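You operate a simulated robot arm through the tools that you are given. There is no shell and no other tool. Be economical: measure what you need, move in short steps, check, and stop when the job is done.

You are at the controls of a simulated two-armed robot. One attempt, no reset.

Task
Take the lid off the foot cream tub and lay it down on the bulk bench.

Only the result counts: the job must be done as asked and must still hold three seconds after the hand-in. Knocking over, shifting, dropping, spilling or breaking anything else fails it. A push-on lid holds only when it is set on centred and level and pressed home; a screw cap is set on level and turned clockwise until tight.

Robot
Two 7-joint arms with two-finger parallel grippers on one trunk, on a base that drives. Base frame: it is fixed to the floor where the robot stands at the start and does not move with it; the origin is under the middle of the robot, x ahead of it, y to its left, z up. Units: mm, degrees, N and s.
The left shoulder is at the start at [70, 177, 1195], the right one opposite. With the tool pointing down near the work surface each hand reaches from about 300 to 740 mm from the robot's upright axis, wherever it stands, measured 20 degrees to its own side. Payload 3.43 kg a hand.
The tool frame of a hand sits at the grasp point between the pads (the TCP): z along the fingers, y along the line on which they close. The tips reach 30 mm beyond it. The gripper opens to 94 mm. The fingers are 28 mm wide and 10 mm thick; the gripper's body (50 by 96 mm) begins 55 mm behind the TCP.
Orientation is told as [roll, pitch, yaw] about the base's x, y, z axes, in that order, counted from this pose: with the fingers straight down and closing along the base's y, the tool's x points along the base's -x, its y along +y and its z along -z.

Tools
- The arms move only by the tool drive_tool. It takes "left_steps", "right_steps" or both (then of equal length, played together; a hand with none holds still); each is a list of rows, each a list of 3 entries, a list of its own where there are three numbers: the finger opening in mm, from 0 to 94, then the shift along the base's x, y, z in mm, then the turn, a rotation vector about the base's x, y, z in rad. In form: [[hand, [x, y, z], [wx, wy, wz]], ...]. A call has 1 to 8 rows; each row is the pose to reach, as a shift and turn from the pose commanded when the call began. A row lasts 0.2 s, in which the tool goes at most 50 mm and 8.6 degrees; a call with a longer step from one row to the next is refused whole, and so is a gripper value outside its range. A pose out of reach is approached as far as the arm can. The call stops where the force on the tool passes 40 N (or 10 N more than at its start, if that is more) or the arm is blocked; 0.2 s more then pass. The fingers move at their own pace (about 153 mm/s each) and stop on an object; they squeeze with about 38 N. The grip force told is the motor's: it shows also when the fingers shut on nothing. Time passes only in rows, and 0.2 s behind the last, so rows that repeat a pose let the fingers close. It gives the time, the measured TCP pose, the force on the tool (base axes), the opening and the grip force at its end, in the units of the frame above (readings bear some noise), with the torque about the TCP (base axes, N m) and any sound that the robot's microphone picked up.
- Cameras (640 x 400 px; columns grow to the right, rows downward): "scene" is now at [126.1, -33.2, 1501.9]; the picture's right is [-0.40, -0.92, -0.00], its down [-0.61, 0.26, -0.75] and it looks along [0.69, -0.30, -0.66] (base axes); focal length 282 px, centre (320, 200). "left" rides on the left gripper at [76, -14, -102] in its tool frame; the picture's right is [0.18, 0.98, 0.00], its down [-0.75, 0.14, -0.64] and it looks along [-0.63, 0.12, 0.77] (tool axes); focal length 243 px, centre (320, 200). "right" rides on the right gripper at [76, 14, -103] in its tool frame; the picture's right is [-0.18, 0.98, 0.00], its down [-0.75, -0.14, -0.64] and it looks along [-0.63, -0.12, 0.77] (tool axes); focal length 243 px, centre (320, 200). There is no depth. A picture from a camera that has moved, and an enlarged one, comes with that camera's place and axes in the base frame and with its lens.
- grab_frame(camera): a new picture of that camera. No time passes.
- raise_lower(by): slides the trunk up (or, below 0, down) by that many mm; the arms and the scene camera ride with it, the base frame stays. It gives what a move gives, with no picture.
- roll_base(legs): drives the robot by 1 to 6 legs, each [ahead, turn to the left] in mm and degrees, along the robot's own axes; the way and the turn of a leg run together, so that a leg with both is an arc; at most 1500 mm and 180 degrees a leg. The arms and the cameras ride along, it lands a little off, and it stops where it bumps. It gives what a move gives.
- head_to(pan, tilt): turns the head with the scene camera to pan (to the left, within 86 degrees either way) and tilt (down, from -29 to 69), counted from straight ahead of the robot. It gives what a move gives.
- inspect(camera, box): a new picture of the part [left, top, right, bottom] of that camera's present view, enlarged. No time passes.
- finish_job(): hands the job in; it is judged then, once.

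Work in short steps. Places have to be worked out from the pictures, the camera data and where the tool is seen: move nearer, look again, correct. Check each grasp and each placing, and mend what went wrong. You have 120 turns and 100 pictures in all, those below and enlarged ones among them. Open the grippers and draw the arms clear of the work before you hand the job in, unless the task says otherwise; then end with one line.

The tools are called as a command line: name --argument value ..., lists and objects as JSON in quotes. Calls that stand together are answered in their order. drive_tool: Moves the arms, as the interface text tells. Its arguments: {"type":"object","properties":{"left_steps":{"type":"array","items":{"type":"array"}},"right_steps":{"type":"array","items":{"type":"array"}}},"required":[]} The other tools are called the same way: raise_lower (by) slides the trunk up or down; roll_base (legs) drives the base; head_to (pan, tilt) turns the head that bears the scene camera; grab_frame (camera) takes a picture; inspect (camera, box) takes an enlarged picture of a part of a camera's view; finish_job () hands the job in.

At the start:

```text
time: 0.0
left_position: [468.7, -2.1, 1219.6]
left_ee_rot: [-0.1, 0.0, -0.1]
left_contact_force: [-0.9, -0.9, -0.1]
left_wrist_torque: [0.01, -0.02, -0.01]
left_finger_gap: 94.0
left_grip_force: 0.1
right_position: [347.8, -498.6, 1227.3]
right_ee_rot: [0.1, -0.1, 0.0]
right_contact_force: [-0.1, 0.2, -0.4]
right_wrist_torque: [0.0, -0.04, 0.02]
right_finger_gap: 94.1
right_grip_force: 0.0
trunk travel left (down, up): [-775.0, 65.0]
robot x, y, heading: [-0.7, -0.4, 0.1]
head pan, tilt: [-23.4, 41.4]
```

scene: 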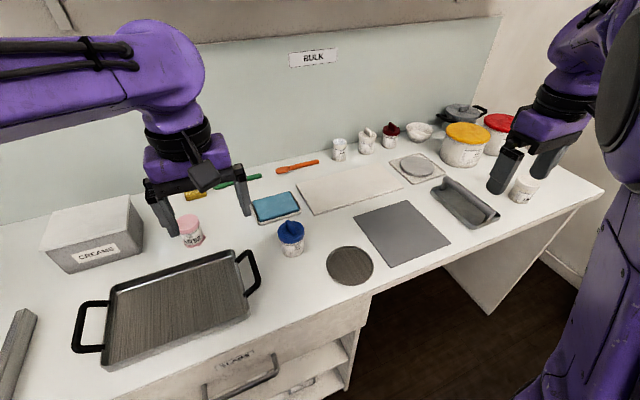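
right: 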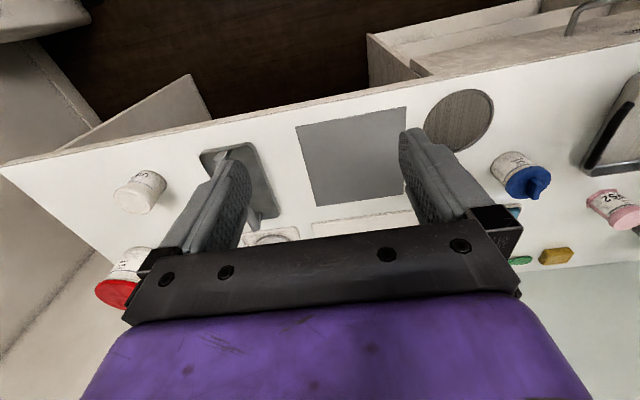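
left: 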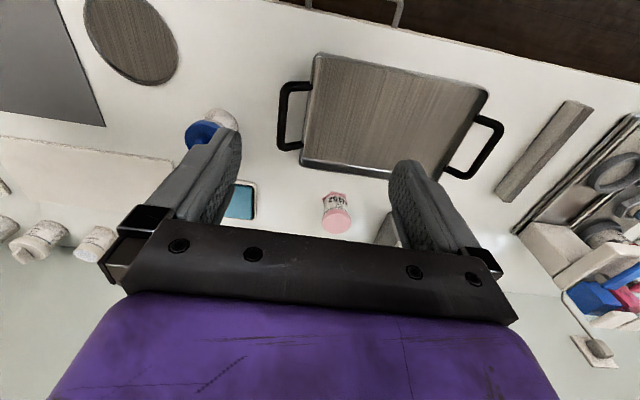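

I need to find the foot cream tub and the bulk bench. First I enlarge the tubs in the scene view.

inspect --camera "scene" --box '[160, 190, 340, 300]'

inspect --camera "scene" --box '[320, 90, 560, 240]'

inspect --camera "right" --box '[80, 140, 280, 310]'

inspect --camera "right" --box '[480, 130, 640, 270]'

```text
3.56 times, centred on (250, 245) of scene
camera zoom: at [126.1, -33.2, 1501.9], right [-0.4, -0.92, 0.0], down [-0.61, 0.26, -0.75], along [0.69, -0.3, -0.66], focal length 1003 px, centre (569, 40)
```

zoom: 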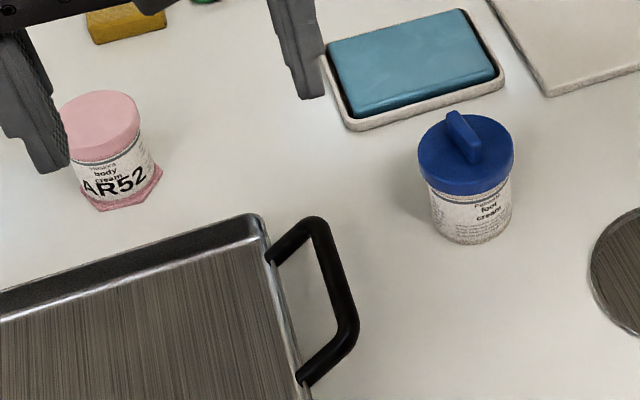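

```text
2.67 times, centred on (440, 165) of scene
camera zoom: at [126.1, -33.2, 1501.9], right [-0.4, -0.92, 0.0], down [-0.61, 0.26, -0.75], along [0.69, -0.3, -0.66], focal length 752 px, centre (0, 293)
```

zoom: 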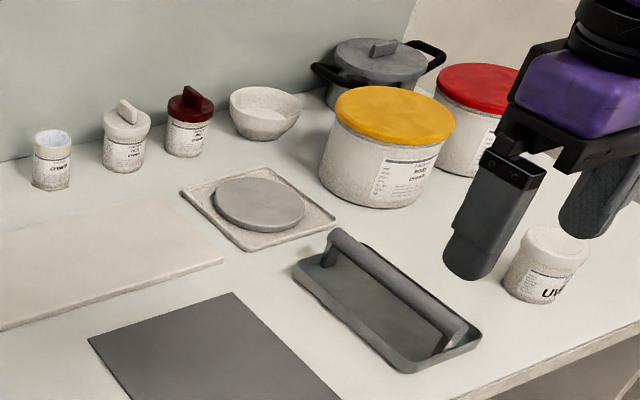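

```text
2.35 times, centred on (180, 225) of right
camera zoom: at [270.0, -486.1, 1329.7], right [0.18, 0.98, 0.0], down [0.75, -0.14, 0.64], along [0.63, -0.12, -0.77], focal length 571 px, centre (649, 141)
```

zoom: 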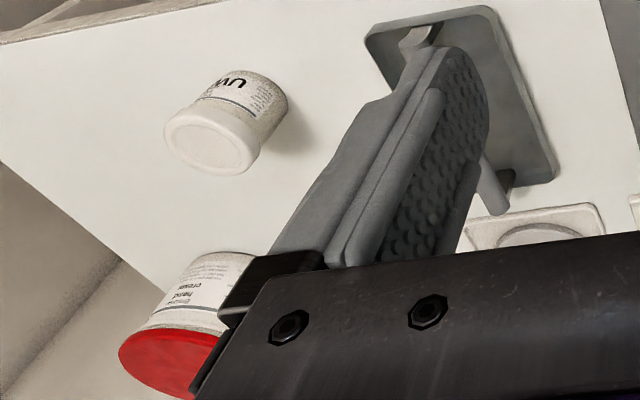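

```text
2.86 times, centred on (560, 200) of right
camera zoom: at [270.0, -486.1, 1329.7], right [0.18, 0.98, 0.0], down [0.75, -0.14, 0.64], along [0.63, -0.12, -0.77], focal length 693 px, centre (-366, 200)
```

zoom: 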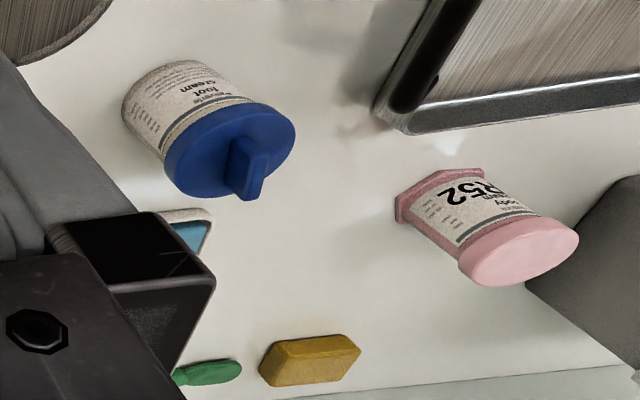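

The blue-lidded tub reads "Palmarie foot cream". I check the other labels, and look around for other signed benches.

inspect --camera "scene" --box '[320, 115, 420, 175]'

inspect --camera "scene" --box '[430, 100, 560, 210]'

head_to --pan 50 --tilt 30

grab_frame --camera "scene"

head_to --pan -80 --tilt 30

grab_frame --camera "scene"

head_to --pan 0 --tilt 35

grab_frame --camera "scene"

```text
6.40 times, centred on (370, 145) of scene
camera zoom: at [126.1, -33.2, 1501.9], right [-0.4, -0.92, 0.0], down [-0.61, 0.26, -0.75], along [0.69, -0.3, -0.66], focal length 1805 px, centre (0, 552)
```

zoom: 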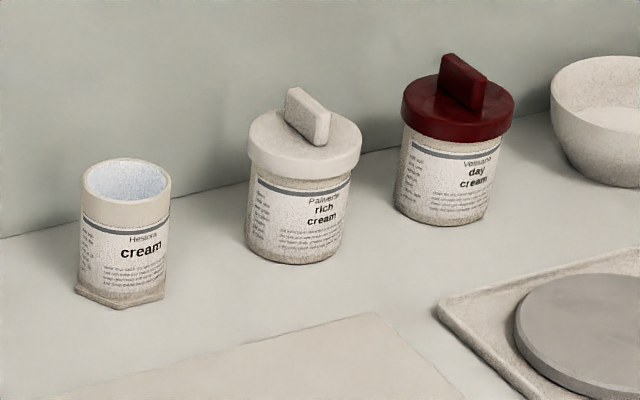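

```text
3.64 times, centred on (495, 155) of scene
camera zoom: at [126.1, -33.2, 1501.9], right [-0.4, -0.92, 0.0], down [-0.61, 0.26, -0.75], along [0.69, -0.3, -0.66], focal length 1026 px, centre (-316, 364)
```

zoom: 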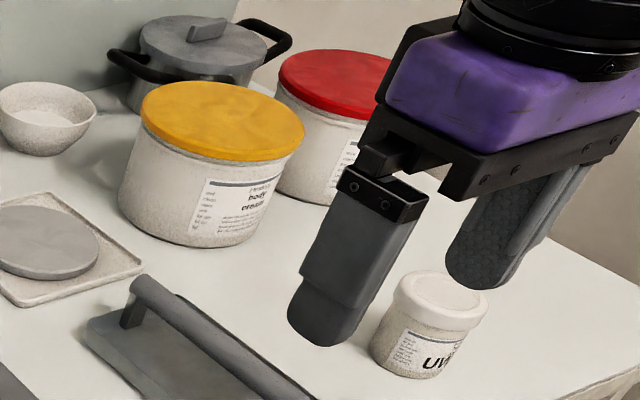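

```text
time: 1.4
left_position: [470.0, -2.5, 1219.9]
left_ee_rot: [0.0, 0.0, 0.0]
left_contact_force: [-0.3, 0.2, 0.0]
left_wrist_torque: [0.0, 0.03, 0.0]
left_finger_gap: 93.7
left_grip_force: 0.0
right_position: [346.1, -499.5, 1227.9]
right_ee_rot: [0.0, 0.0, 0.0]
right_contact_force: [0.6, 0.3, 0.0]
right_wrist_torque: [0.01, -0.01, -0.02]
right_finger_gap: 93.9
right_grip_force: 0.1
trunk travel left (down, up): [-775.0, 65.0]
robot x, y, heading: [-2.5, 0.8, 0.2]
head pan, tilt: [50.0, 30.0]
```

```text
90 pictures are left
camera scene: at [107.2, 69.4, 1519.4], right [0.77, -0.64, 0.0], down [-0.32, -0.38, -0.87], along [0.56, 0.66, -0.5], focal length 282 px, centre (320, 200)
```

scene: 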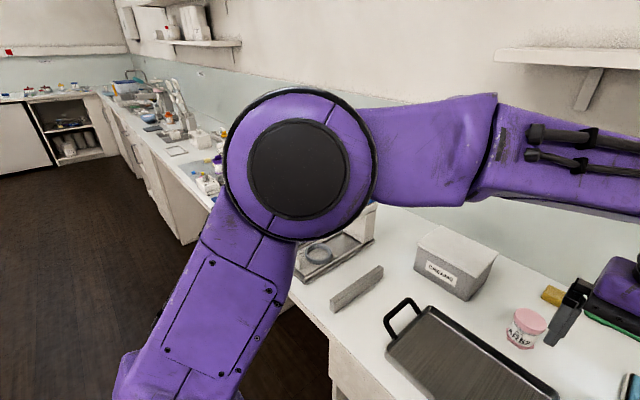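

```text
time: 3.6
left_position: [469.5, -1.6, 1219.7]
left_ee_rot: [0.1, 0.1, -0.1]
left_contact_force: [-0.4, -0.4, -0.1]
left_wrist_torque: [-0.01, 0.01, 0.03]
left_finger_gap: 94.2
left_grip_force: 0.1
right_position: [347.5, -500.1, 1228.1]
right_ee_rot: [-0.1, -0.1, 0.0]
right_contact_force: [0.1, -0.2, 0.3]
right_wrist_torque: [0.0, -0.01, -0.02]
right_finger_gap: 94.1
right_grip_force: 0.0
trunk travel left (down, up): [-775.0, 65.0]
robot x, y, heading: [-0.5, 4.4, 0.1]
head pan, tilt: [-80.0, 30.0]
```

```text
89 pictures are left
camera scene: at [64.7, -88.9, 1519.4], right [-0.98, -0.17, 0.0], down [-0.09, 0.49, -0.87], along [0.15, -0.85, -0.5], focal length 282 px, centre (320, 200)
```

scene: 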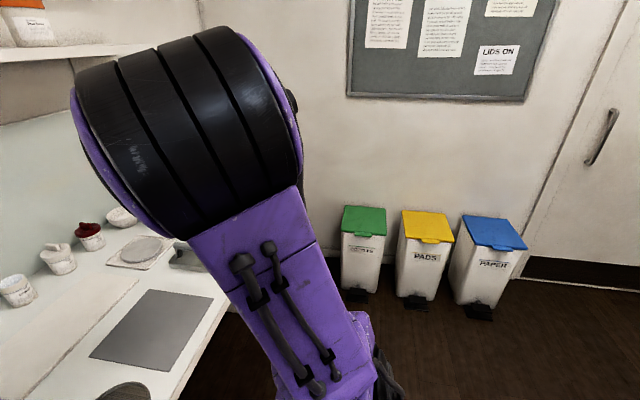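

```text
time: 5.1
left_position: [468.5, -2.3, 1220.9]
left_ee_rot: [0.0, 0.0, -0.1]
left_contact_force: [0.4, -0.2, -0.6]
left_wrist_torque: [0.01, 0.01, 0.04]
left_finger_gap: 94.1
left_grip_force: 0.1
right_position: [346.4, -499.2, 1227.0]
right_ee_rot: [0.0, 0.0, 0.0]
right_contact_force: [0.0, -0.7, 0.6]
right_wrist_torque: [-0.04, -0.01, -0.05]
right_finger_gap: 93.9
right_grip_force: 0.1
trunk travel left (down, up): [-775.0, 65.0]
robot x, y, heading: [-1.2, 0.7, 0.0]
head pan, tilt: [0.0, 35.0]
```

```text
88 pictures are left
camera scene: at [137.0, 0.1, 1511.6], right [0.0, -1.0, 0.0], down [-0.57, 0.0, -0.82], along [0.82, 0.0, -0.57], focal length 282 px, centre (320, 200)
```

scene: 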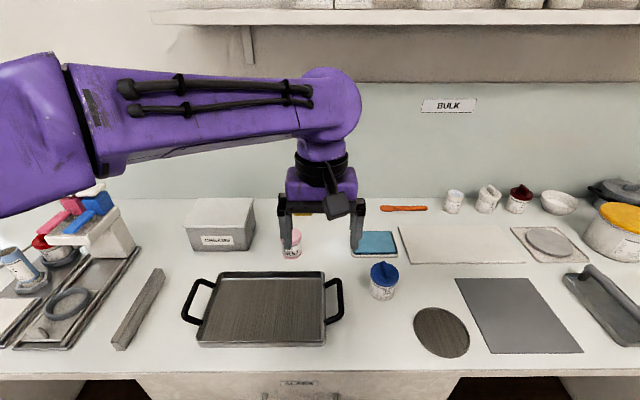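

This bench carries the BULK sign. The noticeboard may hold relevant rules ("LIDS ON"), so I read it.

head_to --pan -86 --tilt 5

grab_frame --camera "scene"

```text
time: 6.7
left_position: [468.7, -2.5, 1220.4]
left_ee_rot: [-0.1, 0.0, -0.1]
left_contact_force: [0.5, -0.2, 0.0]
left_wrist_torque: [-0.02, 0.02, 0.0]
left_finger_gap: 93.8
left_grip_force: 0.1
right_position: [345.5, -498.7, 1227.6]
right_ee_rot: [0.0, -0.1, 0.0]
right_contact_force: [-0.1, -0.2, -0.3]
right_wrist_torque: [-0.01, 0.02, -0.01]
right_finger_gap: 94.1
right_grip_force: 0.0
trunk travel left (down, up): [-775.0, 65.0]
robot x, y, heading: [-3.6, 5.2, -0.1]
head pan, tilt: [-85.9, 5.0]
```

```text
87 pictures are left
camera scene: at [55.6, -91.4, 1559.7], right [-1.0, -0.07, 0.0], down [-0.01, 0.09, -1.0], along [0.07, -0.99, -0.09], focal length 282 px, centre (320, 200)
```

scene: 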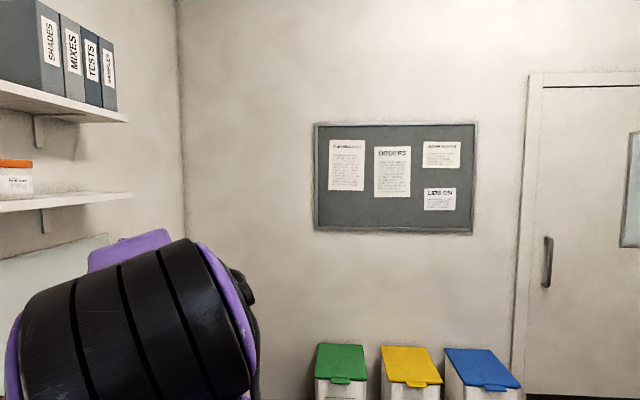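

inspect --camera "scene" --box '[415, 135, 465, 215]'

inspect --camera "scene" --box '[325, 135, 415, 200]'

```text
5.00 times, centred on (440, 175) of scene
camera zoom: at [55.6, -91.4, 1559.7], right [-1.0, -0.07, 0.0], down [-0.01, 0.09, -1.0], along [0.07, -0.99, -0.09], focal length 1410 px, centre (-280, 325)
```

zoom: 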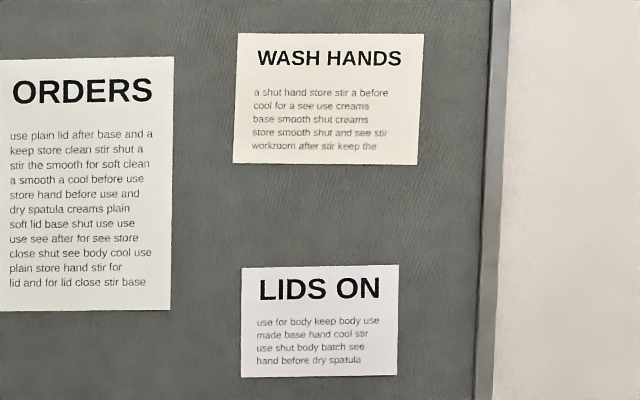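

```text
6.15 times, centred on (370, 168) of scene
camera zoom: at [55.6, -91.4, 1559.7], right [-1.0, -0.07, 0.0], down [-0.01, 0.09, -1.0], along [0.07, -0.99, -0.09], focal length 1736 px, centre (12, 400)
```

zoom: 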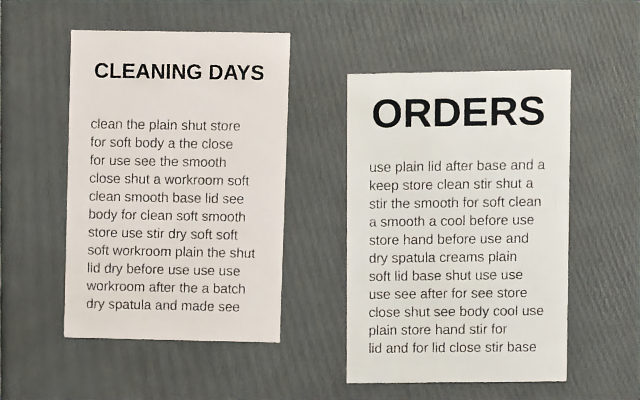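

Notices are only filler text. Triangulation puts the blue lid's top at about [602,-159,970] and the bench near z 888. I move the left hand aside and bring the right hand toward the tub.

drive_tool --left_steps '[[94, [-8, 25, 0], [0, 0, 0]], [94, [-15, 50, 0], [0, 0, 0]], [94, [-23, 75, 0], [0, 0, 0]], [94, [-30, 100, 0], [0, 0, 0]], [94, [-38, 125, 0], [0, 0, 0]], [94, [-45, 150, 0], [0, 0, 0]], [94, [-52, 175, 0], [0, 0, 0]], [94, [-60, 200, 0], [0, 0, 0]]]' --right_steps '[[94, [22, 37, -10], [0, 0, 0]], [94, [45, 75, -20], [0, 0, 0]], [94, [67, 112, -30], [0, 0, 0]], [94, [90, 150, -40], [0, 0, 0]], [94, [112, 187, -50], [0, 0, 0]], [94, [135, 225, -60], [0, 0, 0]], [94, [157, 262, -70], [0, 0, 0]], [94, [180, 300, -80], [0, 0, 0]]]'

grab_frame --camera "right"

head_to --pan -15 --tilt 45

grab_frame --camera "scene"

```text
time: 8.5
left_position: [410.7, 200.9, 1217.7]
left_ee_rot: [-0.2, 0.0, -0.2]
left_contact_force: [0.5, 0.4, 0.5]
left_wrist_torque: [-0.02, 0.03, 0.02]
left_finger_gap: 93.8
left_grip_force: 0.0
right_position: [527.4, -194.7, 1146.9]
right_ee_rot: [-0.2, 0.0, 0.0]
right_contact_force: [0.2, 0.9, -0.3]
right_wrist_torque: [0.0, -0.01, -0.02]
right_finger_gap: 94.1
right_grip_force: 0.0
trunk travel left (down, up): [-775.0, 65.0]
robot x, y, heading: [0.9, -2.6, 0.1]
head pan, tilt: [-85.9, 5.0]
```

```text
84 pictures are left
camera right: at [450.9, -182.1, 1249.2], right [0.19, 0.98, 0.0], down [0.75, -0.14, 0.64], along [0.63, -0.12, -0.77], focal length 243 px, centre (320, 200)
```

right: 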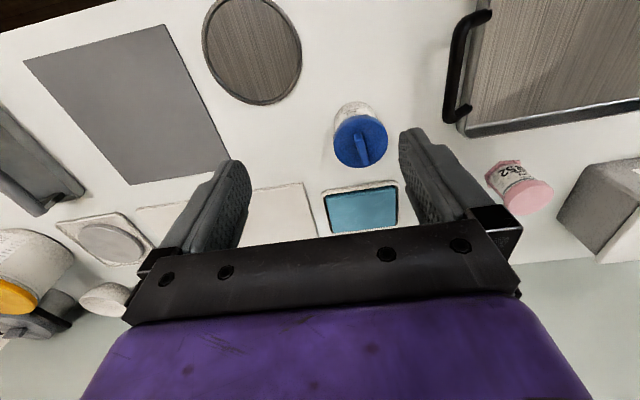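

```text
time: 9.9
left_position: [410.6, 197.4, 1219.9]
left_ee_rot: [0.0, 0.0, -0.1]
left_contact_force: [-0.1, -0.1, 0.8]
left_wrist_torque: [-0.01, -0.02, 0.02]
left_finger_gap: 94.1
left_grip_force: 0.0
right_position: [526.4, -199.2, 1146.3]
right_ee_rot: [0.0, 0.0, -0.1]
right_contact_force: [0.6, -0.3, 0.4]
right_wrist_torque: [-0.02, 0.01, 0.0]
right_finger_gap: 94.2
right_grip_force: 0.1
trunk travel left (down, up): [-775.0, 65.0]
robot x, y, heading: [1.3, -2.8, -0.3]
head pan, tilt: [-15.0, 45.0]
```

```text
83 pictures are left
camera scene: at [127.4, -21.1, 1496.8], right [-0.26, -0.97, 0.0], down [-0.68, 0.18, -0.71], along [0.68, -0.18, -0.71], focal length 282 px, centre (320, 200)
```

scene: 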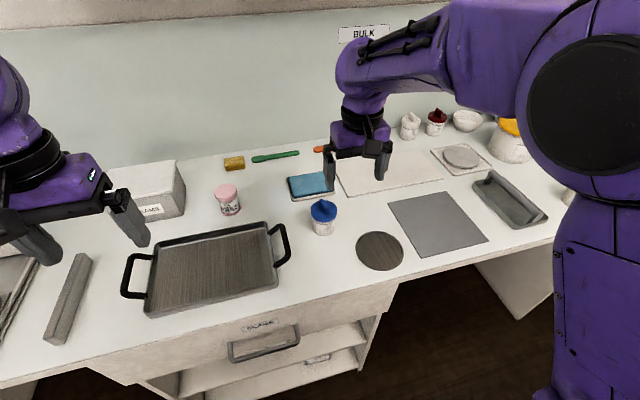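

The lid is well visible from the wrist; I enlarge it to get the fin's direction and the lid's rim.

inspect --camera "right" --box '[310, 85, 410, 185]'

inspect --camera "scene" --box '[290, 190, 354, 240]'

```text
4.00 times, centred on (360, 135) of right
camera zoom: at [449.4, -186.7, 1249.2], right [0.18, 0.98, 0.0], down [0.75, -0.14, 0.64], along [0.63, -0.12, -0.77], focal length 970 px, centre (160, 460)
```

zoom: 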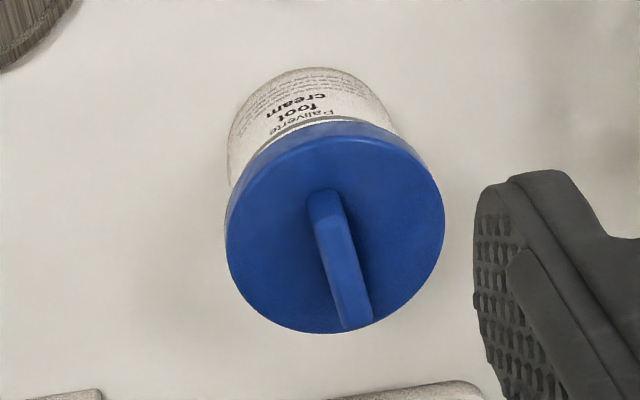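

```text
8.00 times, centred on (322, 215) of scene
camera zoom: at [127.4, -21.1, 1496.8], right [-0.26, -0.97, 0.0], down [-0.68, 0.18, -0.71], along [0.68, -0.18, -0.71], focal length 2256 px, centre (304, 80)
```

zoom: 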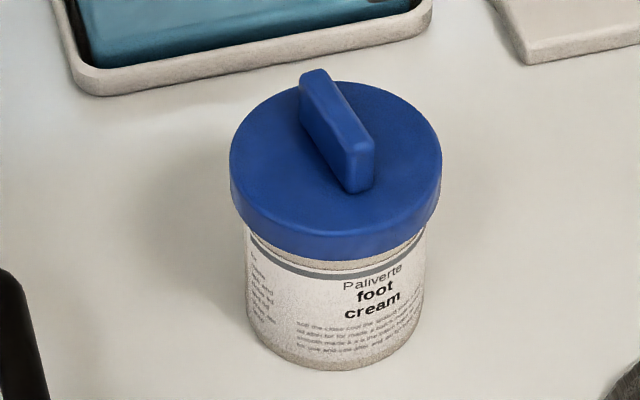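

The fin runs about 8.5° off x (toward +y), centred about [602,-159], with its top at z≈983 and the lid top at about 965. I bring the right hand over it, yawed to match.

drive_tool --right_steps '[[80, [25, 14, -25], [0, 0, 0.05]], [60, [50, 27, -50], [0, 0, 0.1]], [50, [75, 40, -76], [0, 0, 0.148]], [50, [75, 40, -96], [0, 0, 0.148]]]'

grab_frame --camera "right"

inspect --camera "scene" --box '[270, 140, 398, 240]'

```text
time: 10.9
left_position: [409.9, 197.5, 1218.2]
left_ee_rot: [0.0, 0.0, -0.1]
left_contact_force: [0.7, -0.1, 0.0]
left_wrist_torque: [0.0, 0.0, -0.02]
left_finger_gap: 94.2
left_grip_force: 0.0
right_position: [599.8, -159.1, 1051.9]
right_ee_rot: [0.0, 0.0, 8.5]
right_contact_force: [-0.9, -0.3, -1.3]
right_wrist_torque: [0.01, 0.01, -0.02]
right_finger_gap: 49.8
right_grip_force: 0.0
trunk travel left (down, up): [-775.0, 65.0]
robot x, y, heading: [1.6, -2.0, -0.0]
head pan, tilt: [-15.0, 45.0]
```

```text
80 pictures are left
camera right: at [522.6, -156.9, 1153.8], right [0.04, 1.0, 0.0], down [0.77, -0.03, 0.64], along [0.64, -0.02, -0.77], focal length 243 px, centre (320, 200)
```

right: 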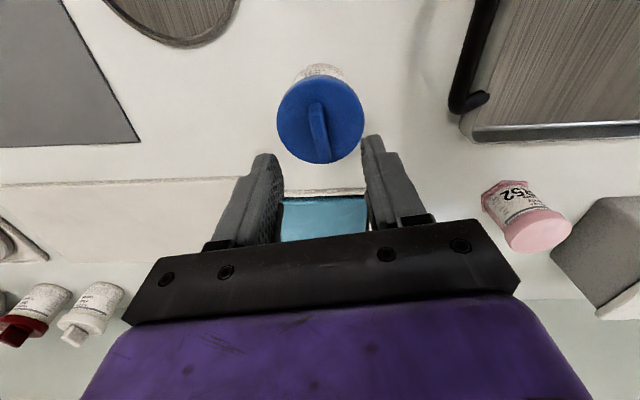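

```text
4.00 times, centred on (334, 190) of scene
camera zoom: at [127.8, -20.8, 1496.7], right [-0.26, -0.97, 0.0], down [-0.68, 0.18, -0.71], along [0.68, -0.18, -0.71], focal length 1128 px, centre (264, 240)
```

zoom: 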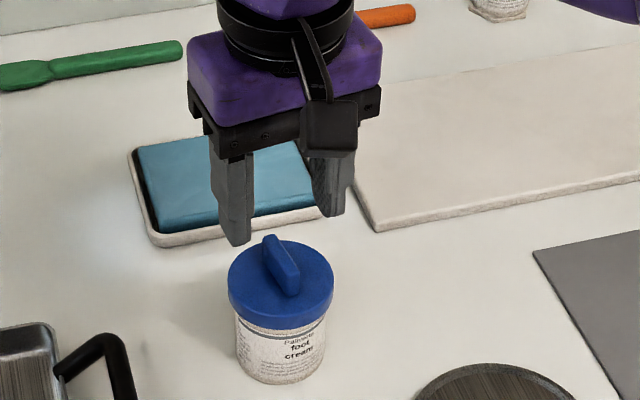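

The re-measured fin position is [600,-160], right under the TCP. I descend until the tips are just above the lid's top.

drive_tool --right_steps '[[50, [0, -1, -15], [0, 0, 0]], [50, [0, -1, -30], [0, 0, 0]], [50, [0, -1, -40], [0, 0, 0]], [50, [0, -1, -48], [0, 0, 0]]]'

inspect --camera "scene" --box '[290, 180, 370, 240]'

inspect --camera "right" --box '[240, 50, 400, 250]'

```text
time: 11.9
left_position: [408.3, 198.7, 1220.1]
left_ee_rot: [0.0, 0.0, -0.1]
left_contact_force: [-0.3, 0.2, 0.9]
left_wrist_torque: [-0.02, -0.03, 0.0]
left_finger_gap: 93.9
left_grip_force: 0.1
right_position: [601.1, -160.3, 1005.0]
right_ee_rot: [-0.1, -0.2, 8.4]
right_contact_force: [1.6, -0.2, 5.5]
right_wrist_torque: [0.02, -0.04, -0.04]
right_finger_gap: 50.2
right_grip_force: 0.1
trunk travel left (down, up): [-775.0, 65.0]
robot x, y, heading: [1.0, 1.9, 0.1]
head pan, tilt: [-15.0, 45.0]
```

```text
6.67 times, centred on (330, 210) of scene
camera zoom: at [126.4, -20.3, 1497.0], right [-0.26, -0.97, 0.0], down [-0.68, 0.18, -0.71], along [0.68, -0.18, -0.71], focal length 1880 px, centre (253, 133)
```

zoom: 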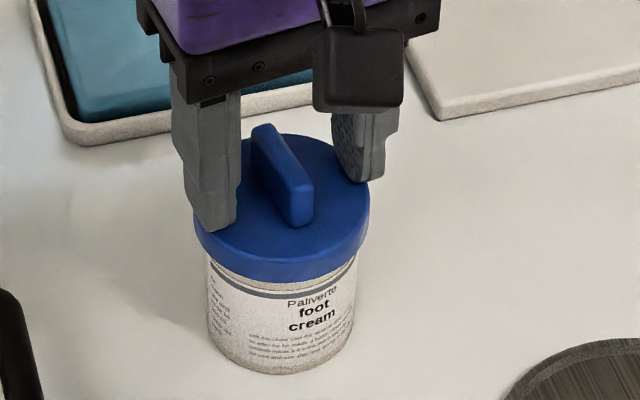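

```text
2.00 times, centred on (320, 150) of right
camera zoom: at [522.4, -157.9, 1106.9], right [0.04, 1.0, 0.0], down [0.76, -0.03, 0.65], along [0.65, -0.02, -0.76], focal length 485 px, centre (320, 300)
```

zoom: 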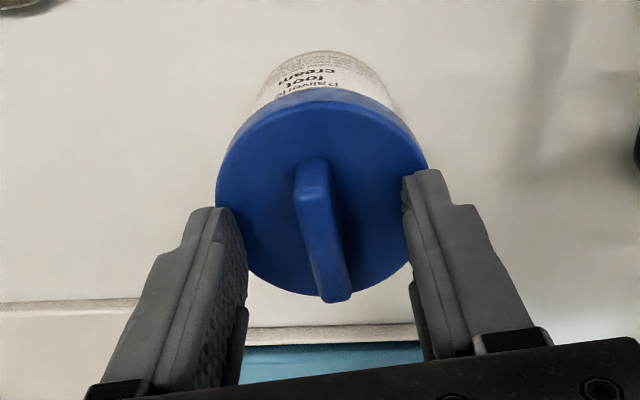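

Force 5.5 N up: the tips just touch the lid (its top ≈975). Fin direction is consistent with the gripper, so I rise 2 mm and close on the fin.

drive_tool --right_steps '[[50, [0, 0, 2], [0, 0, 0]], [30, [0, 0, 2], [0, 0, 0]], [0, [0, 0, 2], [0, 0, 0]], [0, [0, 0, 2], [0, 0, 0]], [0, [0, 0, 2], [0, 0, 0]]]'

inspect --camera "scene" --box '[290, 180, 370, 240]'

```text
time: 13.1
left_position: [410.2, 198.1, 1219.2]
left_ee_rot: [0.0, -0.1, -0.1]
left_contact_force: [0.5, 0.4, 0.2]
left_wrist_torque: [-0.01, 0.0, 0.01]
left_finger_gap: 93.8
left_grip_force: 0.0
right_position: [600.4, -160.2, 1005.4]
right_ee_rot: [-0.2, -0.1, 8.4]
right_contact_force: [0.2, -0.4, -1.6]
right_wrist_torque: [-0.02, 0.01, -0.01]
right_finger_gap: 8.3
right_grip_force: 37.6
trunk travel left (down, up): [-775.0, 65.0]
robot x, y, heading: [1.5, 2.6, 0.1]
head pan, tilt: [-15.0, 45.0]
```

```text
6.67 times, centred on (330, 210) of scene
camera zoom: at [127.8, -20.7, 1496.7], right [-0.26, -0.97, 0.0], down [-0.68, 0.18, -0.71], along [0.68, -0.18, -0.71], focal length 1880 px, centre (253, 133)
```

zoom: 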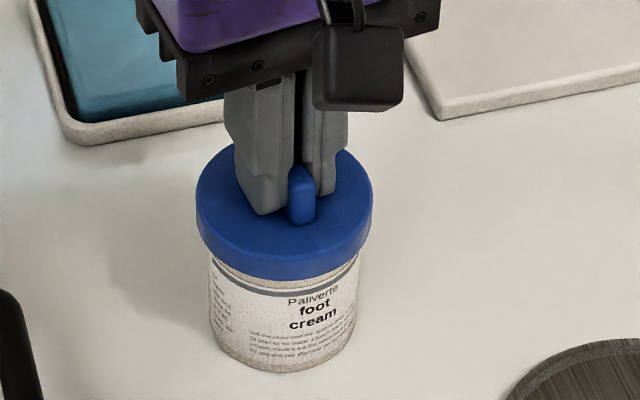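

Fin gripped, 8.3 mm wide. I test with a gentle 5 mm lift to see whether the lid comes off alone.

drive_tool --right_steps '[[0, [0, 0, 1], [0, 0, 0]], [0, [0, 0, 2], [0, 0, 0]], [0, [0, 0, 3], [0, 0, 0]], [0, [0, 0, 4], [0, 0, 0]], [0, [0, 0, 5], [0, 0, 0]]]'

inspect --camera "scene" --box '[290, 180, 370, 240]'

```text
time: 14.3
left_position: [409.0, 197.7, 1219.5]
left_ee_rot: [0.1, 0.0, -0.1]
left_contact_force: [0.5, -0.2, 0.2]
left_wrist_torque: [0.03, 0.01, -0.04]
left_finger_gap: 94.2
left_grip_force: 0.0
right_position: [601.0, -161.1, 1010.4]
right_ee_rot: [0.0, -0.1, 8.4]
right_contact_force: [-0.9, 0.6, -1.3]
right_wrist_torque: [0.01, -0.01, -0.01]
right_finger_gap: 8.3
right_grip_force: 38.0
trunk travel left (down, up): [-775.0, 65.0]
robot x, y, heading: [-3.6, -0.5, 0.3]
head pan, tilt: [-15.0, 45.0]
```

```text
6.67 times, centred on (330, 210) of scene
camera zoom: at [127.8, -20.6, 1496.7], right [-0.26, -0.97, 0.0], down [-0.68, 0.18, -0.71], along [0.68, -0.18, -0.71], focal length 1880 px, centre (253, 133)
```

zoom: 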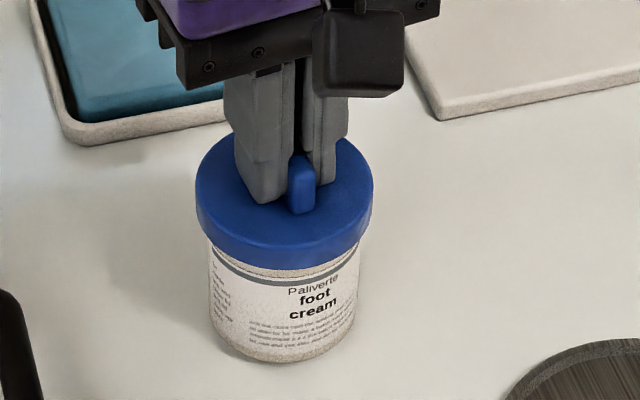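

The whole tub lifted with the lid, so it needs holding. I set it back down and bring the left hand in tilted 45° from the front-left to grip the tub body.

drive_tool --right_steps '[[0, [0, 0, -1], [0, 0, 0]], [0, [0, 0, -2], [0, 0, 0]], [0, [0, 0, -3], [0, 0, 0]], [0, [0, 0, -4], [0, 0, 0]], [0, [0, 0, -5], [0, 0, 0]], [0, [0, 0, -5], [0, 0, 0]]]'

drive_tool --left_steps '[[94, [9, -32, -20], [-0.034, -0.094, -0.083]], [94, [18, -65, -39], [-0.068, -0.188, -0.165]], [94, [28, -97, -59], [-0.103, -0.282, -0.248]], [94, [37, -130, -78], [-0.137, -0.376, -0.331]], [94, [46, -162, -98], [-0.171, -0.47, -0.413]], [94, [55, -194, -118], [-0.205, -0.564, -0.496]], [94, [65, -227, -137], [-0.24, -0.658, -0.578]], [94, [74, -259, -157], [-0.274, -0.7525, -0.661]]]'

grab_frame --camera "left"

grab_frame --camera "scene"

```text
time: 15.7
left_position: [409.8, 197.8, 1219.2]
left_ee_rot: [0.0, 0.0, -0.1]
left_contact_force: [0.7, -0.3, 0.1]
left_wrist_torque: [0.01, 0.01, -0.03]
left_finger_gap: 93.9
left_grip_force: 0.0
right_position: [601.4, -159.0, 1006.1]
right_ee_rot: [0.0, 0.0, 8.4]
right_contact_force: [0.1, -0.2, -1.2]
right_wrist_torque: [0.0, -0.01, 0.01]
right_finger_gap: 8.1
right_grip_force: 37.9
trunk travel left (down, up): [-775.0, 65.0]
robot x, y, heading: [2.4, -2.4, -0.2]
head pan, tilt: [-15.0, 45.0]
```

```text
time: 17.5
left_position: [481.4, -63.5, 1060.6]
left_ee_rot: [0.2, -45.0, -40.2]
left_contact_force: [-0.2, -0.1, 0.4]
left_wrist_torque: [0.0, 0.0, -0.01]
left_finger_gap: 94.2
left_grip_force: 0.0
right_position: [603.6, -160.9, 1005.5]
right_ee_rot: [0.1, -0.1, 8.5]
right_contact_force: [0.0, -0.5, -2.1]
right_wrist_torque: [0.02, 0.02, -0.01]
right_finger_gap: 8.3
right_grip_force: 38.0
trunk travel left (down, up): [-775.0, 65.0]
robot x, y, heading: [1.1, -2.2, -0.0]
head pan, tilt: [-15.0, 45.0]
```

```text
74 pictures are left
camera left: at [376.3, 7.2, 1079.9], right [0.53, 0.84, -0.13], down [0.15, 0.05, 0.99], along [0.83, -0.55, -0.1], focal length 243 px, centre (320, 200)
```

left: 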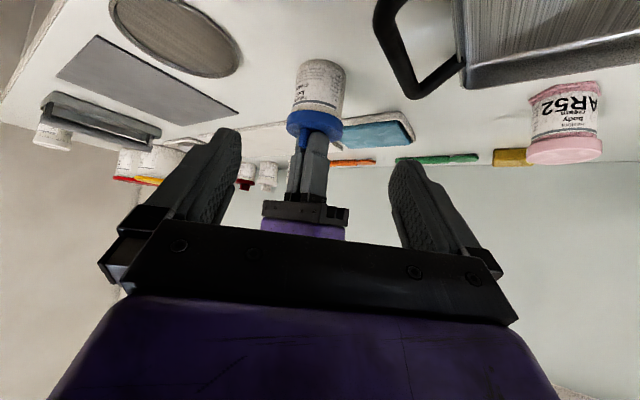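

```text
73 pictures are left
camera scene: at [128.3, -22.3, 1496.7], right [-0.26, -0.97, 0.0], down [-0.68, 0.18, -0.71], along [0.68, -0.18, -0.71], focal length 282 px, centre (320, 200)
```

scene: 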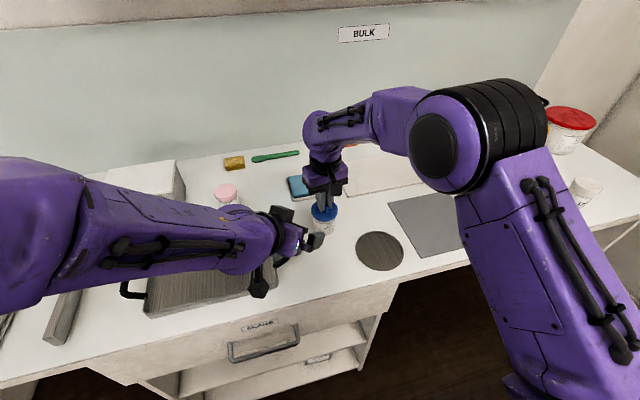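

The left view confirms the tub base at z≈885 and x,y≈[602,-162]. I advance the left hand halfway along its finger axis and look again.

drive_tool --left_steps '[[94, [19, -16, -25], [0, 0, 0]], [94, [38, -32, -49], [0, 0, 0]], [94, [57, -48, -74], [0, 0, 0]], [94, [70, -59, -92], [0, 0, 0]]]'

grab_frame --camera "left"

inspect --camera "scene" --box '[220, 150, 380, 270]'

grab_frame --camera "right"

```text
time: 18.5
left_position: [568.7, -112.7, 983.3]
left_ee_rot: [-2.2, -46.3, -36.2]
left_contact_force: [0.6, -1.3, 0.7]
left_wrist_torque: [0.0, -0.04, 0.02]
left_finger_gap: 94.1
left_grip_force: 0.1
right_position: [603.3, -160.5, 1004.3]
right_ee_rot: [0.0, -0.1, 8.5]
right_contact_force: [0.4, -0.9, -1.1]
right_wrist_torque: [-0.01, -0.01, 0.02]
right_finger_gap: 8.0
right_grip_force: 38.1
trunk travel left (down, up): [-775.0, 65.0]
robot x, y, heading: [0.3, -1.3, -0.0]
head pan, tilt: [-15.0, 45.0]
```

```text
72 pictures are left
camera left: at [459.2, -47.2, 999.2], right [0.5, 0.85, -0.16], down [0.15, 0.1, 0.98], along [0.85, -0.52, -0.08], focal length 243 px, centre (320, 200)
```

left: 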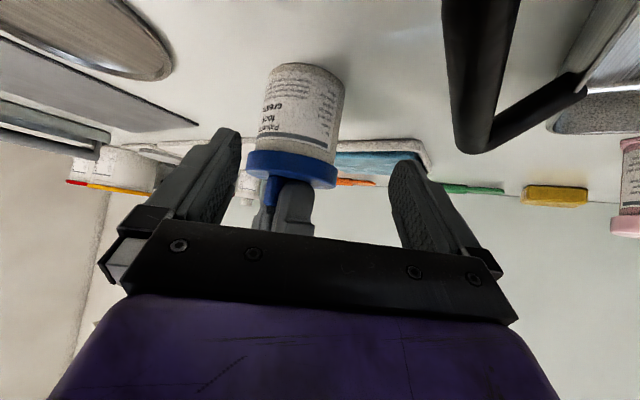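

```text
3.33 times, centred on (300, 210) of scene
camera zoom: at [128.1, -22.3, 1496.7], right [-0.26, -0.97, 0.0], down [-0.68, 0.18, -0.71], along [0.68, -0.18, -0.71], focal length 940 px, centre (387, 167)
```

zoom: 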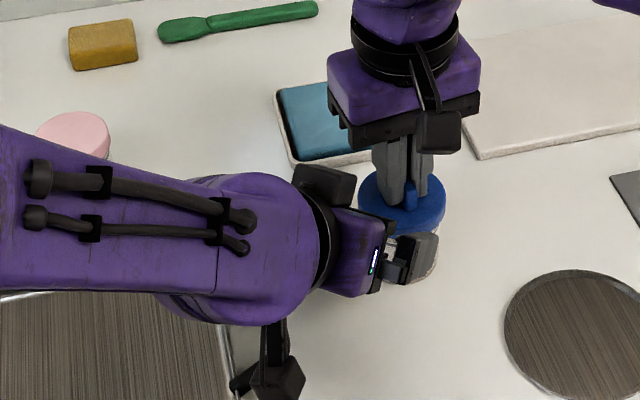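

```text
70 pictures are left
camera right: at [524.1, -159.1, 1107.6], right [0.04, 1.0, 0.0], down [0.77, -0.03, 0.64], along [0.64, -0.02, -0.77], focal length 243 px, centre (320, 200)
```

right: 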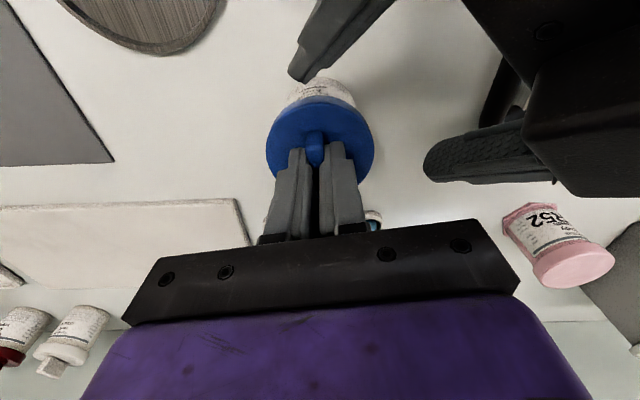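

The left hand lags its command by about 18 mm and 4°. I wait a moment to see whether that's a reach limit or just lag.

drive_tool --left_steps '[[94, [0, 0, 0], [0, 0, 0]], [94, [0, 0, 0], [0, 0, 0]]]'

```text
time: 19.1
left_position: [566.8, -109.5, 979.1]
left_ee_rot: [-2.1, -45.8, -36.5]
left_contact_force: [-0.9, -0.1, -0.9]
left_wrist_torque: [-0.01, -0.01, 0.01]
left_finger_gap: 93.9
left_grip_force: 0.0
right_position: [601.2, -160.1, 1005.2]
right_ee_rot: [0.0, -0.1, 8.4]
right_contact_force: [0.7, -0.2, -1.5]
right_wrist_torque: [0.01, 0.0, 0.0]
right_finger_gap: 8.2
right_grip_force: 38.5
trunk travel left (down, up): [-775.0, 65.0]
robot x, y, heading: [-4.4, -0.0, 0.2]
head pan, tilt: [-15.0, 45.0]
```

That's a joint limit: the left wrist can't make this pose. Better to swap roles: the right hand (straight in front of the tub) holds the body, the left takes the fin. First, both hands retreat.

drive_tool --left_steps '[[94, [-13, 11, 17], [0, 0, 0]], [94, [-27, 23, 35], [0, 0, 0]], [94, [-40, 34, 52], [0, 0, 0]], [94, [-54, 45, 70], [0, 0, 0]], [94, [-68, 57, 88], [0, 0, 0]], [94, [-81, 68, 105], [0, 0, 0]], [94, [-95, 80, 123], [0, 0, 0]], [94, [-108, 91, 141], [0, 0, 0]]]' --right_steps '[[40, [0, 0, 0], [0, 0, 0]], [60, [0, 0, 0], [0, 0, 0]], [60, [0, 0, 8], [0, 0, 0]], [60, [0, 0, 20], [0, 0, 0]], [60, [0, 0, 40], [0, 0, 0]], [80, [0, 0, 60], [0, 0, -0.05]], [94, [0, 0, 80], [0, 0, -0.1]], [94, [0, 0, 100], [0, 0, -0.148]]]'

drive_tool --left_steps '[[94, [0, 20, 10], [0, 0, 0]], [94, [0, 40, 20], [0, 0, 0]], [94, [0, 60, 30], [0, 0, 0]], [94, [0, 80, 40], [0, 0, 0]], [94, [0, 100, 50], [0, 0, 0]], [94, [0, 120, 60], [0, 0, 0]], [94, [0, 140, 70], [0, 0, 0]], [94, [0, 160, 80], [0, 0, 0]]]' --right_steps '[[94, [-16, -11, -5], [0.03, -0.095, 0.0723]], [94, [-32, -22, -11], [0.06, -0.19, 0.1447]], [94, [-47, -33, -16], [0.09, -0.285, 0.217]], [94, [-63, -44, -21], [0.12, -0.38, 0.2894]], [94, [-79, -55, -27], [0.15, -0.475, 0.3617]], [94, [-95, -66, -32], [0.18, -0.57, 0.434]], [94, [-110, -77, -38], [0.21, -0.665, 0.5064]], [94, [-126, -88, -43], [0.24, -0.76, 0.5787]]]'

grab_frame --camera "right"

grab_frame --camera "scene"

```text
time: 20.9
left_position: [442.0, -28.1, 1112.7]
left_ee_rot: [0.1, -45.1, -40.1]
left_contact_force: [1.3, -0.8, -0.6]
left_wrist_torque: [-0.01, -0.04, 0.01]
left_finger_gap: 94.2
left_grip_force: 0.1
right_position: [600.4, -160.9, 1106.4]
right_ee_rot: [-0.2, 0.0, -0.1]
right_contact_force: [-0.5, -0.2, 0.3]
right_wrist_torque: [-0.01, -0.03, 0.0]
right_finger_gap: 94.0
right_grip_force: 0.0
trunk travel left (down, up): [-775.0, 65.0]
robot x, y, heading: [-1.7, -1.8, -0.0]
head pan, tilt: [-15.0, 45.0]
```

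```text
time: 22.7
left_position: [445.9, 134.3, 1192.4]
left_ee_rot: [-0.1, -45.1, -40.0]
left_contact_force: [-0.4, 0.7, -0.7]
left_wrist_torque: [-0.03, -0.03, -0.01]
left_finger_gap: 93.9
left_grip_force: 0.1
left hand out of reach, approached as far as the arm can: row 2, 3, 4
right_position: [489.3, -252.2, 1063.0]
right_ee_rot: [-3.1, -42.9, 32.7]
right_contact_force: [-0.5, 0.2, 0.1]
right_wrist_torque: [0.0, -0.01, -0.02]
right_finger_gap: 93.9
right_grip_force: 0.2
right hand out of reach, approached as far as the arm can: row 8
trunk travel left (down, up): [-775.0, 65.0]
robot x, y, heading: [0.6, -3.5, -0.2]
head pan, tilt: [-15.0, 45.0]
```

```text
69 pictures are left
camera right: at [372.8, -303.7, 1085.8], right [-0.39, 0.92, 0.09], down [0.15, -0.03, 0.99], along [0.91, 0.39, -0.13], focal length 243 px, centre (320, 200)
```

right: 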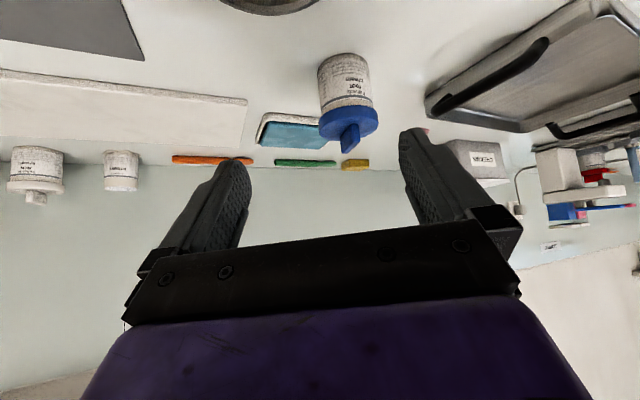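

```text
68 pictures are left
camera scene: at [127.2, -17.2, 1496.8], right [-0.26, -0.97, 0.0], down [-0.68, 0.18, -0.71], along [0.68, -0.18, -0.71], focal length 282 px, centre (320, 200)
```

scene: 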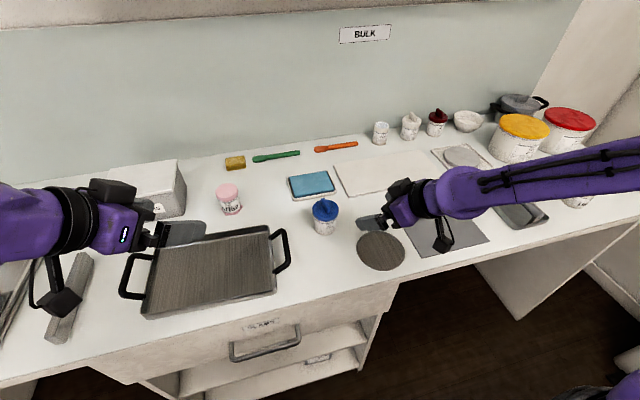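

The right wrist is limited here too, because the forearm comes in sideways. I yaw the right hand further so that the fingers point along +y (in line with the forearm), approaching from the clear right side.

drive_tool --right_steps '[[94, [13, -4, -4], [0, 0, 0.098]], [94, [27, -7, -9], [0, 0, 0.196]], [94, [40, -11, -13], [0, 0, 0.294]], [94, [53, -14, -17], [0, 0, 0.393]], [94, [66, -18, -22], [0, 0, 0.491]], [94, [80, -21, -26], [0, 0, 0.589]], [94, [93, -25, -30], [0, 0, 0.687]], [94, [106, -28, -35], [0, 0, 0.785]]]'

grab_frame --camera "right"

grab_frame --camera "scene"

```text
time: 24.5
left_position: [448.9, 130.6, 1192.4]
left_ee_rot: [-0.1, -45.0, -40.0]
left_contact_force: [-0.2, 0.1, -0.2]
left_wrist_torque: [0.01, 0.02, -0.03]
left_finger_gap: 93.9
left_grip_force: 0.0
right_position: [582.8, -274.1, 1027.7]
right_ee_rot: [0.2, -45.1, 79.9]
right_contact_force: [0.3, -0.3, 0.2]
right_wrist_torque: [-0.04, 0.01, 0.01]
right_finger_gap: 94.0
right_grip_force: 0.0
trunk travel left (down, up): [-775.0, 65.0]
robot x, y, heading: [-2.7, -1.8, 0.2]
head pan, tilt: [-15.0, 45.0]
```

```text
67 pictures are left
camera right: at [546.6, -398.1, 1045.4], right [-0.95, 0.3, 0.13], down [0.15, 0.05, 0.99], along [0.29, 0.95, -0.09], focal length 243 px, centre (320, 200)
```

right: 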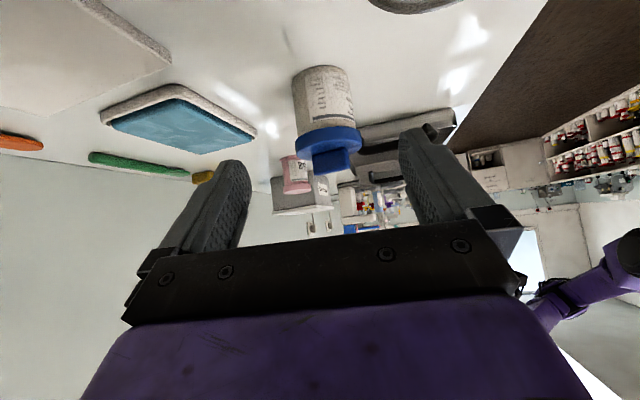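

```text
66 pictures are left
camera scene: at [129.1, -20.3, 1496.6], right [-0.26, -0.97, 0.0], down [-0.68, 0.18, -0.71], along [0.68, -0.18, -0.71], focal length 282 px, centre (320, 200)
```

scene: 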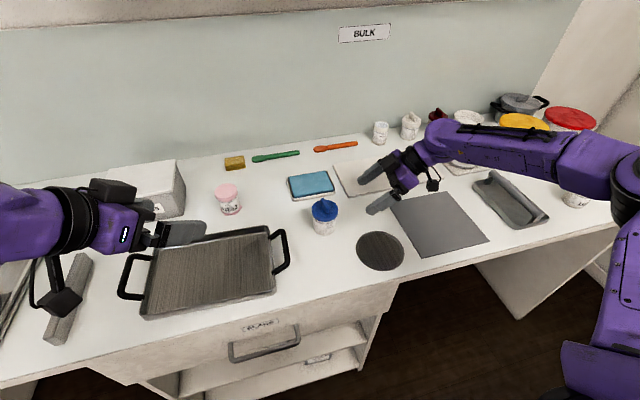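

Pose reached exactly and the tub is centred between the fingers. I advance along the finger axis in two stages.

drive_tool --right_steps '[[94, [4, 23, -24], [0, 0, 0]], [94, [8, 46, -47], [0, 0, 0]], [94, [11, 64, -65], [0, 0, 0]], [94, [14, 80, -81], [0, 0, 0]]]'

grab_frame --camera "right"

inspect --camera "scene" --box '[270, 150, 430, 250]'

```text
time: 25.5
left_position: [447.3, 132.2, 1192.3]
left_ee_rot: [0.0, -45.0, -40.1]
left_contact_force: [-0.3, -0.2, -0.2]
left_wrist_torque: [-0.03, -0.01, -0.03]
left_finger_gap: 93.8
left_grip_force: 0.1
right_position: [597.3, -195.1, 947.9]
right_ee_rot: [0.1, -45.1, 79.9]
right_contact_force: [0.2, -0.1, 0.2]
right_wrist_torque: [0.01, 0.0, -0.01]
right_finger_gap: 94.0
right_grip_force: 0.1
trunk travel left (down, up): [-775.0, 65.0]
robot x, y, heading: [0.9, -1.7, -0.0]
head pan, tilt: [-15.0, 45.0]
```

```text
65 pictures are left
camera right: at [560.3, -318.5, 966.0], right [-0.94, 0.3, 0.13], down [0.15, 0.05, 0.99], along [0.29, 0.95, -0.1], focal length 243 px, centre (320, 200)
```

right: 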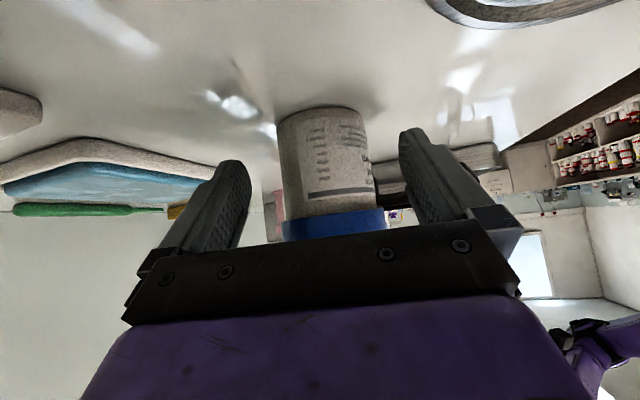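

```text
4.00 times, centred on (350, 200) of scene
camera zoom: at [128.5, -20.1, 1496.7], right [-0.26, -0.97, 0.0], down [-0.68, 0.18, -0.71], along [0.68, -0.18, -0.71], focal length 1128 px, centre (200, 200)
```

zoom: 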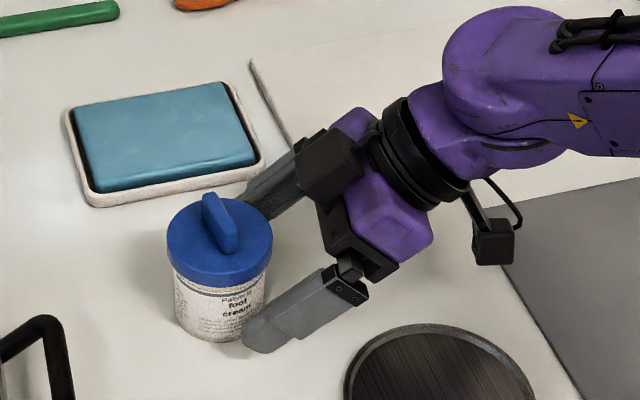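

The lid's lower edge is at z≈960 and the bench nearer 892. I go to TCP [598,-174,930], which keeps the fingers just above the bench and beneath the lid.

drive_tool --right_steps '[[94, [1, 8, -8], [0, 0, 0]], [94, [2, 16, -13], [0, 0, 0]], [94, [3, 22, -16], [0, 0, 0]]]'

inspect --camera "scene" --box '[270, 170, 398, 250]'

grab_frame --camera "right"

```text
time: 26.3
left_position: [446.7, 131.2, 1192.9]
left_ee_rot: [0.2, -45.0, -40.1]
left_contact_force: [-0.1, -0.7, 0.2]
left_wrist_torque: [0.0, -0.01, 0.03]
left_finger_gap: 94.1
left_grip_force: 0.1
right_position: [599.1, -173.4, 932.4]
right_ee_rot: [-0.1, -45.0, 79.8]
right_contact_force: [-0.2, -0.9, 0.3]
right_wrist_torque: [0.01, 0.0, -0.01]
right_finger_gap: 94.2
right_grip_force: 0.0
trunk travel left (down, up): [-775.0, 65.0]
robot x, y, heading: [1.0, 0.6, 0.0]
head pan, tilt: [-15.0, 45.0]
```

```text
5.00 times, centred on (334, 210) of scene
camera zoom: at [127.4, -20.7, 1496.8], right [-0.26, -0.97, 0.0], down [-0.68, 0.18, -0.71], along [0.68, -0.18, -0.71], focal length 1410 px, centre (250, 150)
```

zoom: 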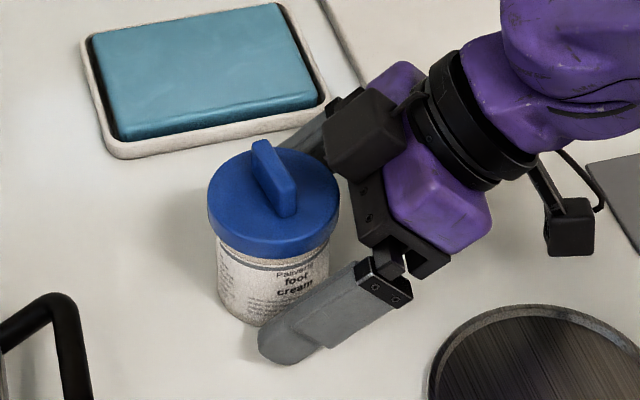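

```text
62 pictures are left
camera right: at [562.6, -296.7, 950.4], right [-0.94, 0.3, 0.13], down [0.15, 0.05, 0.99], along [0.29, 0.95, -0.09], focal length 243 px, centre (320, 200)
```

right: 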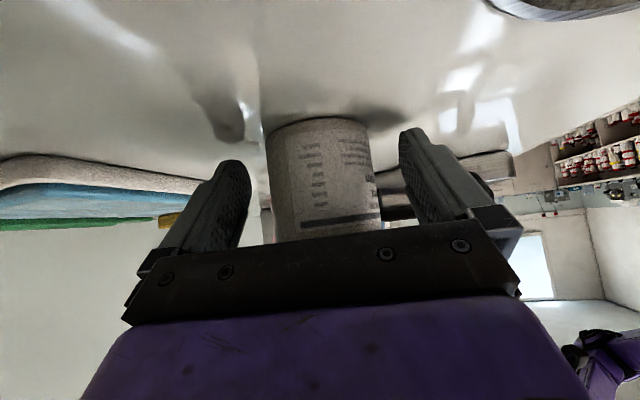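

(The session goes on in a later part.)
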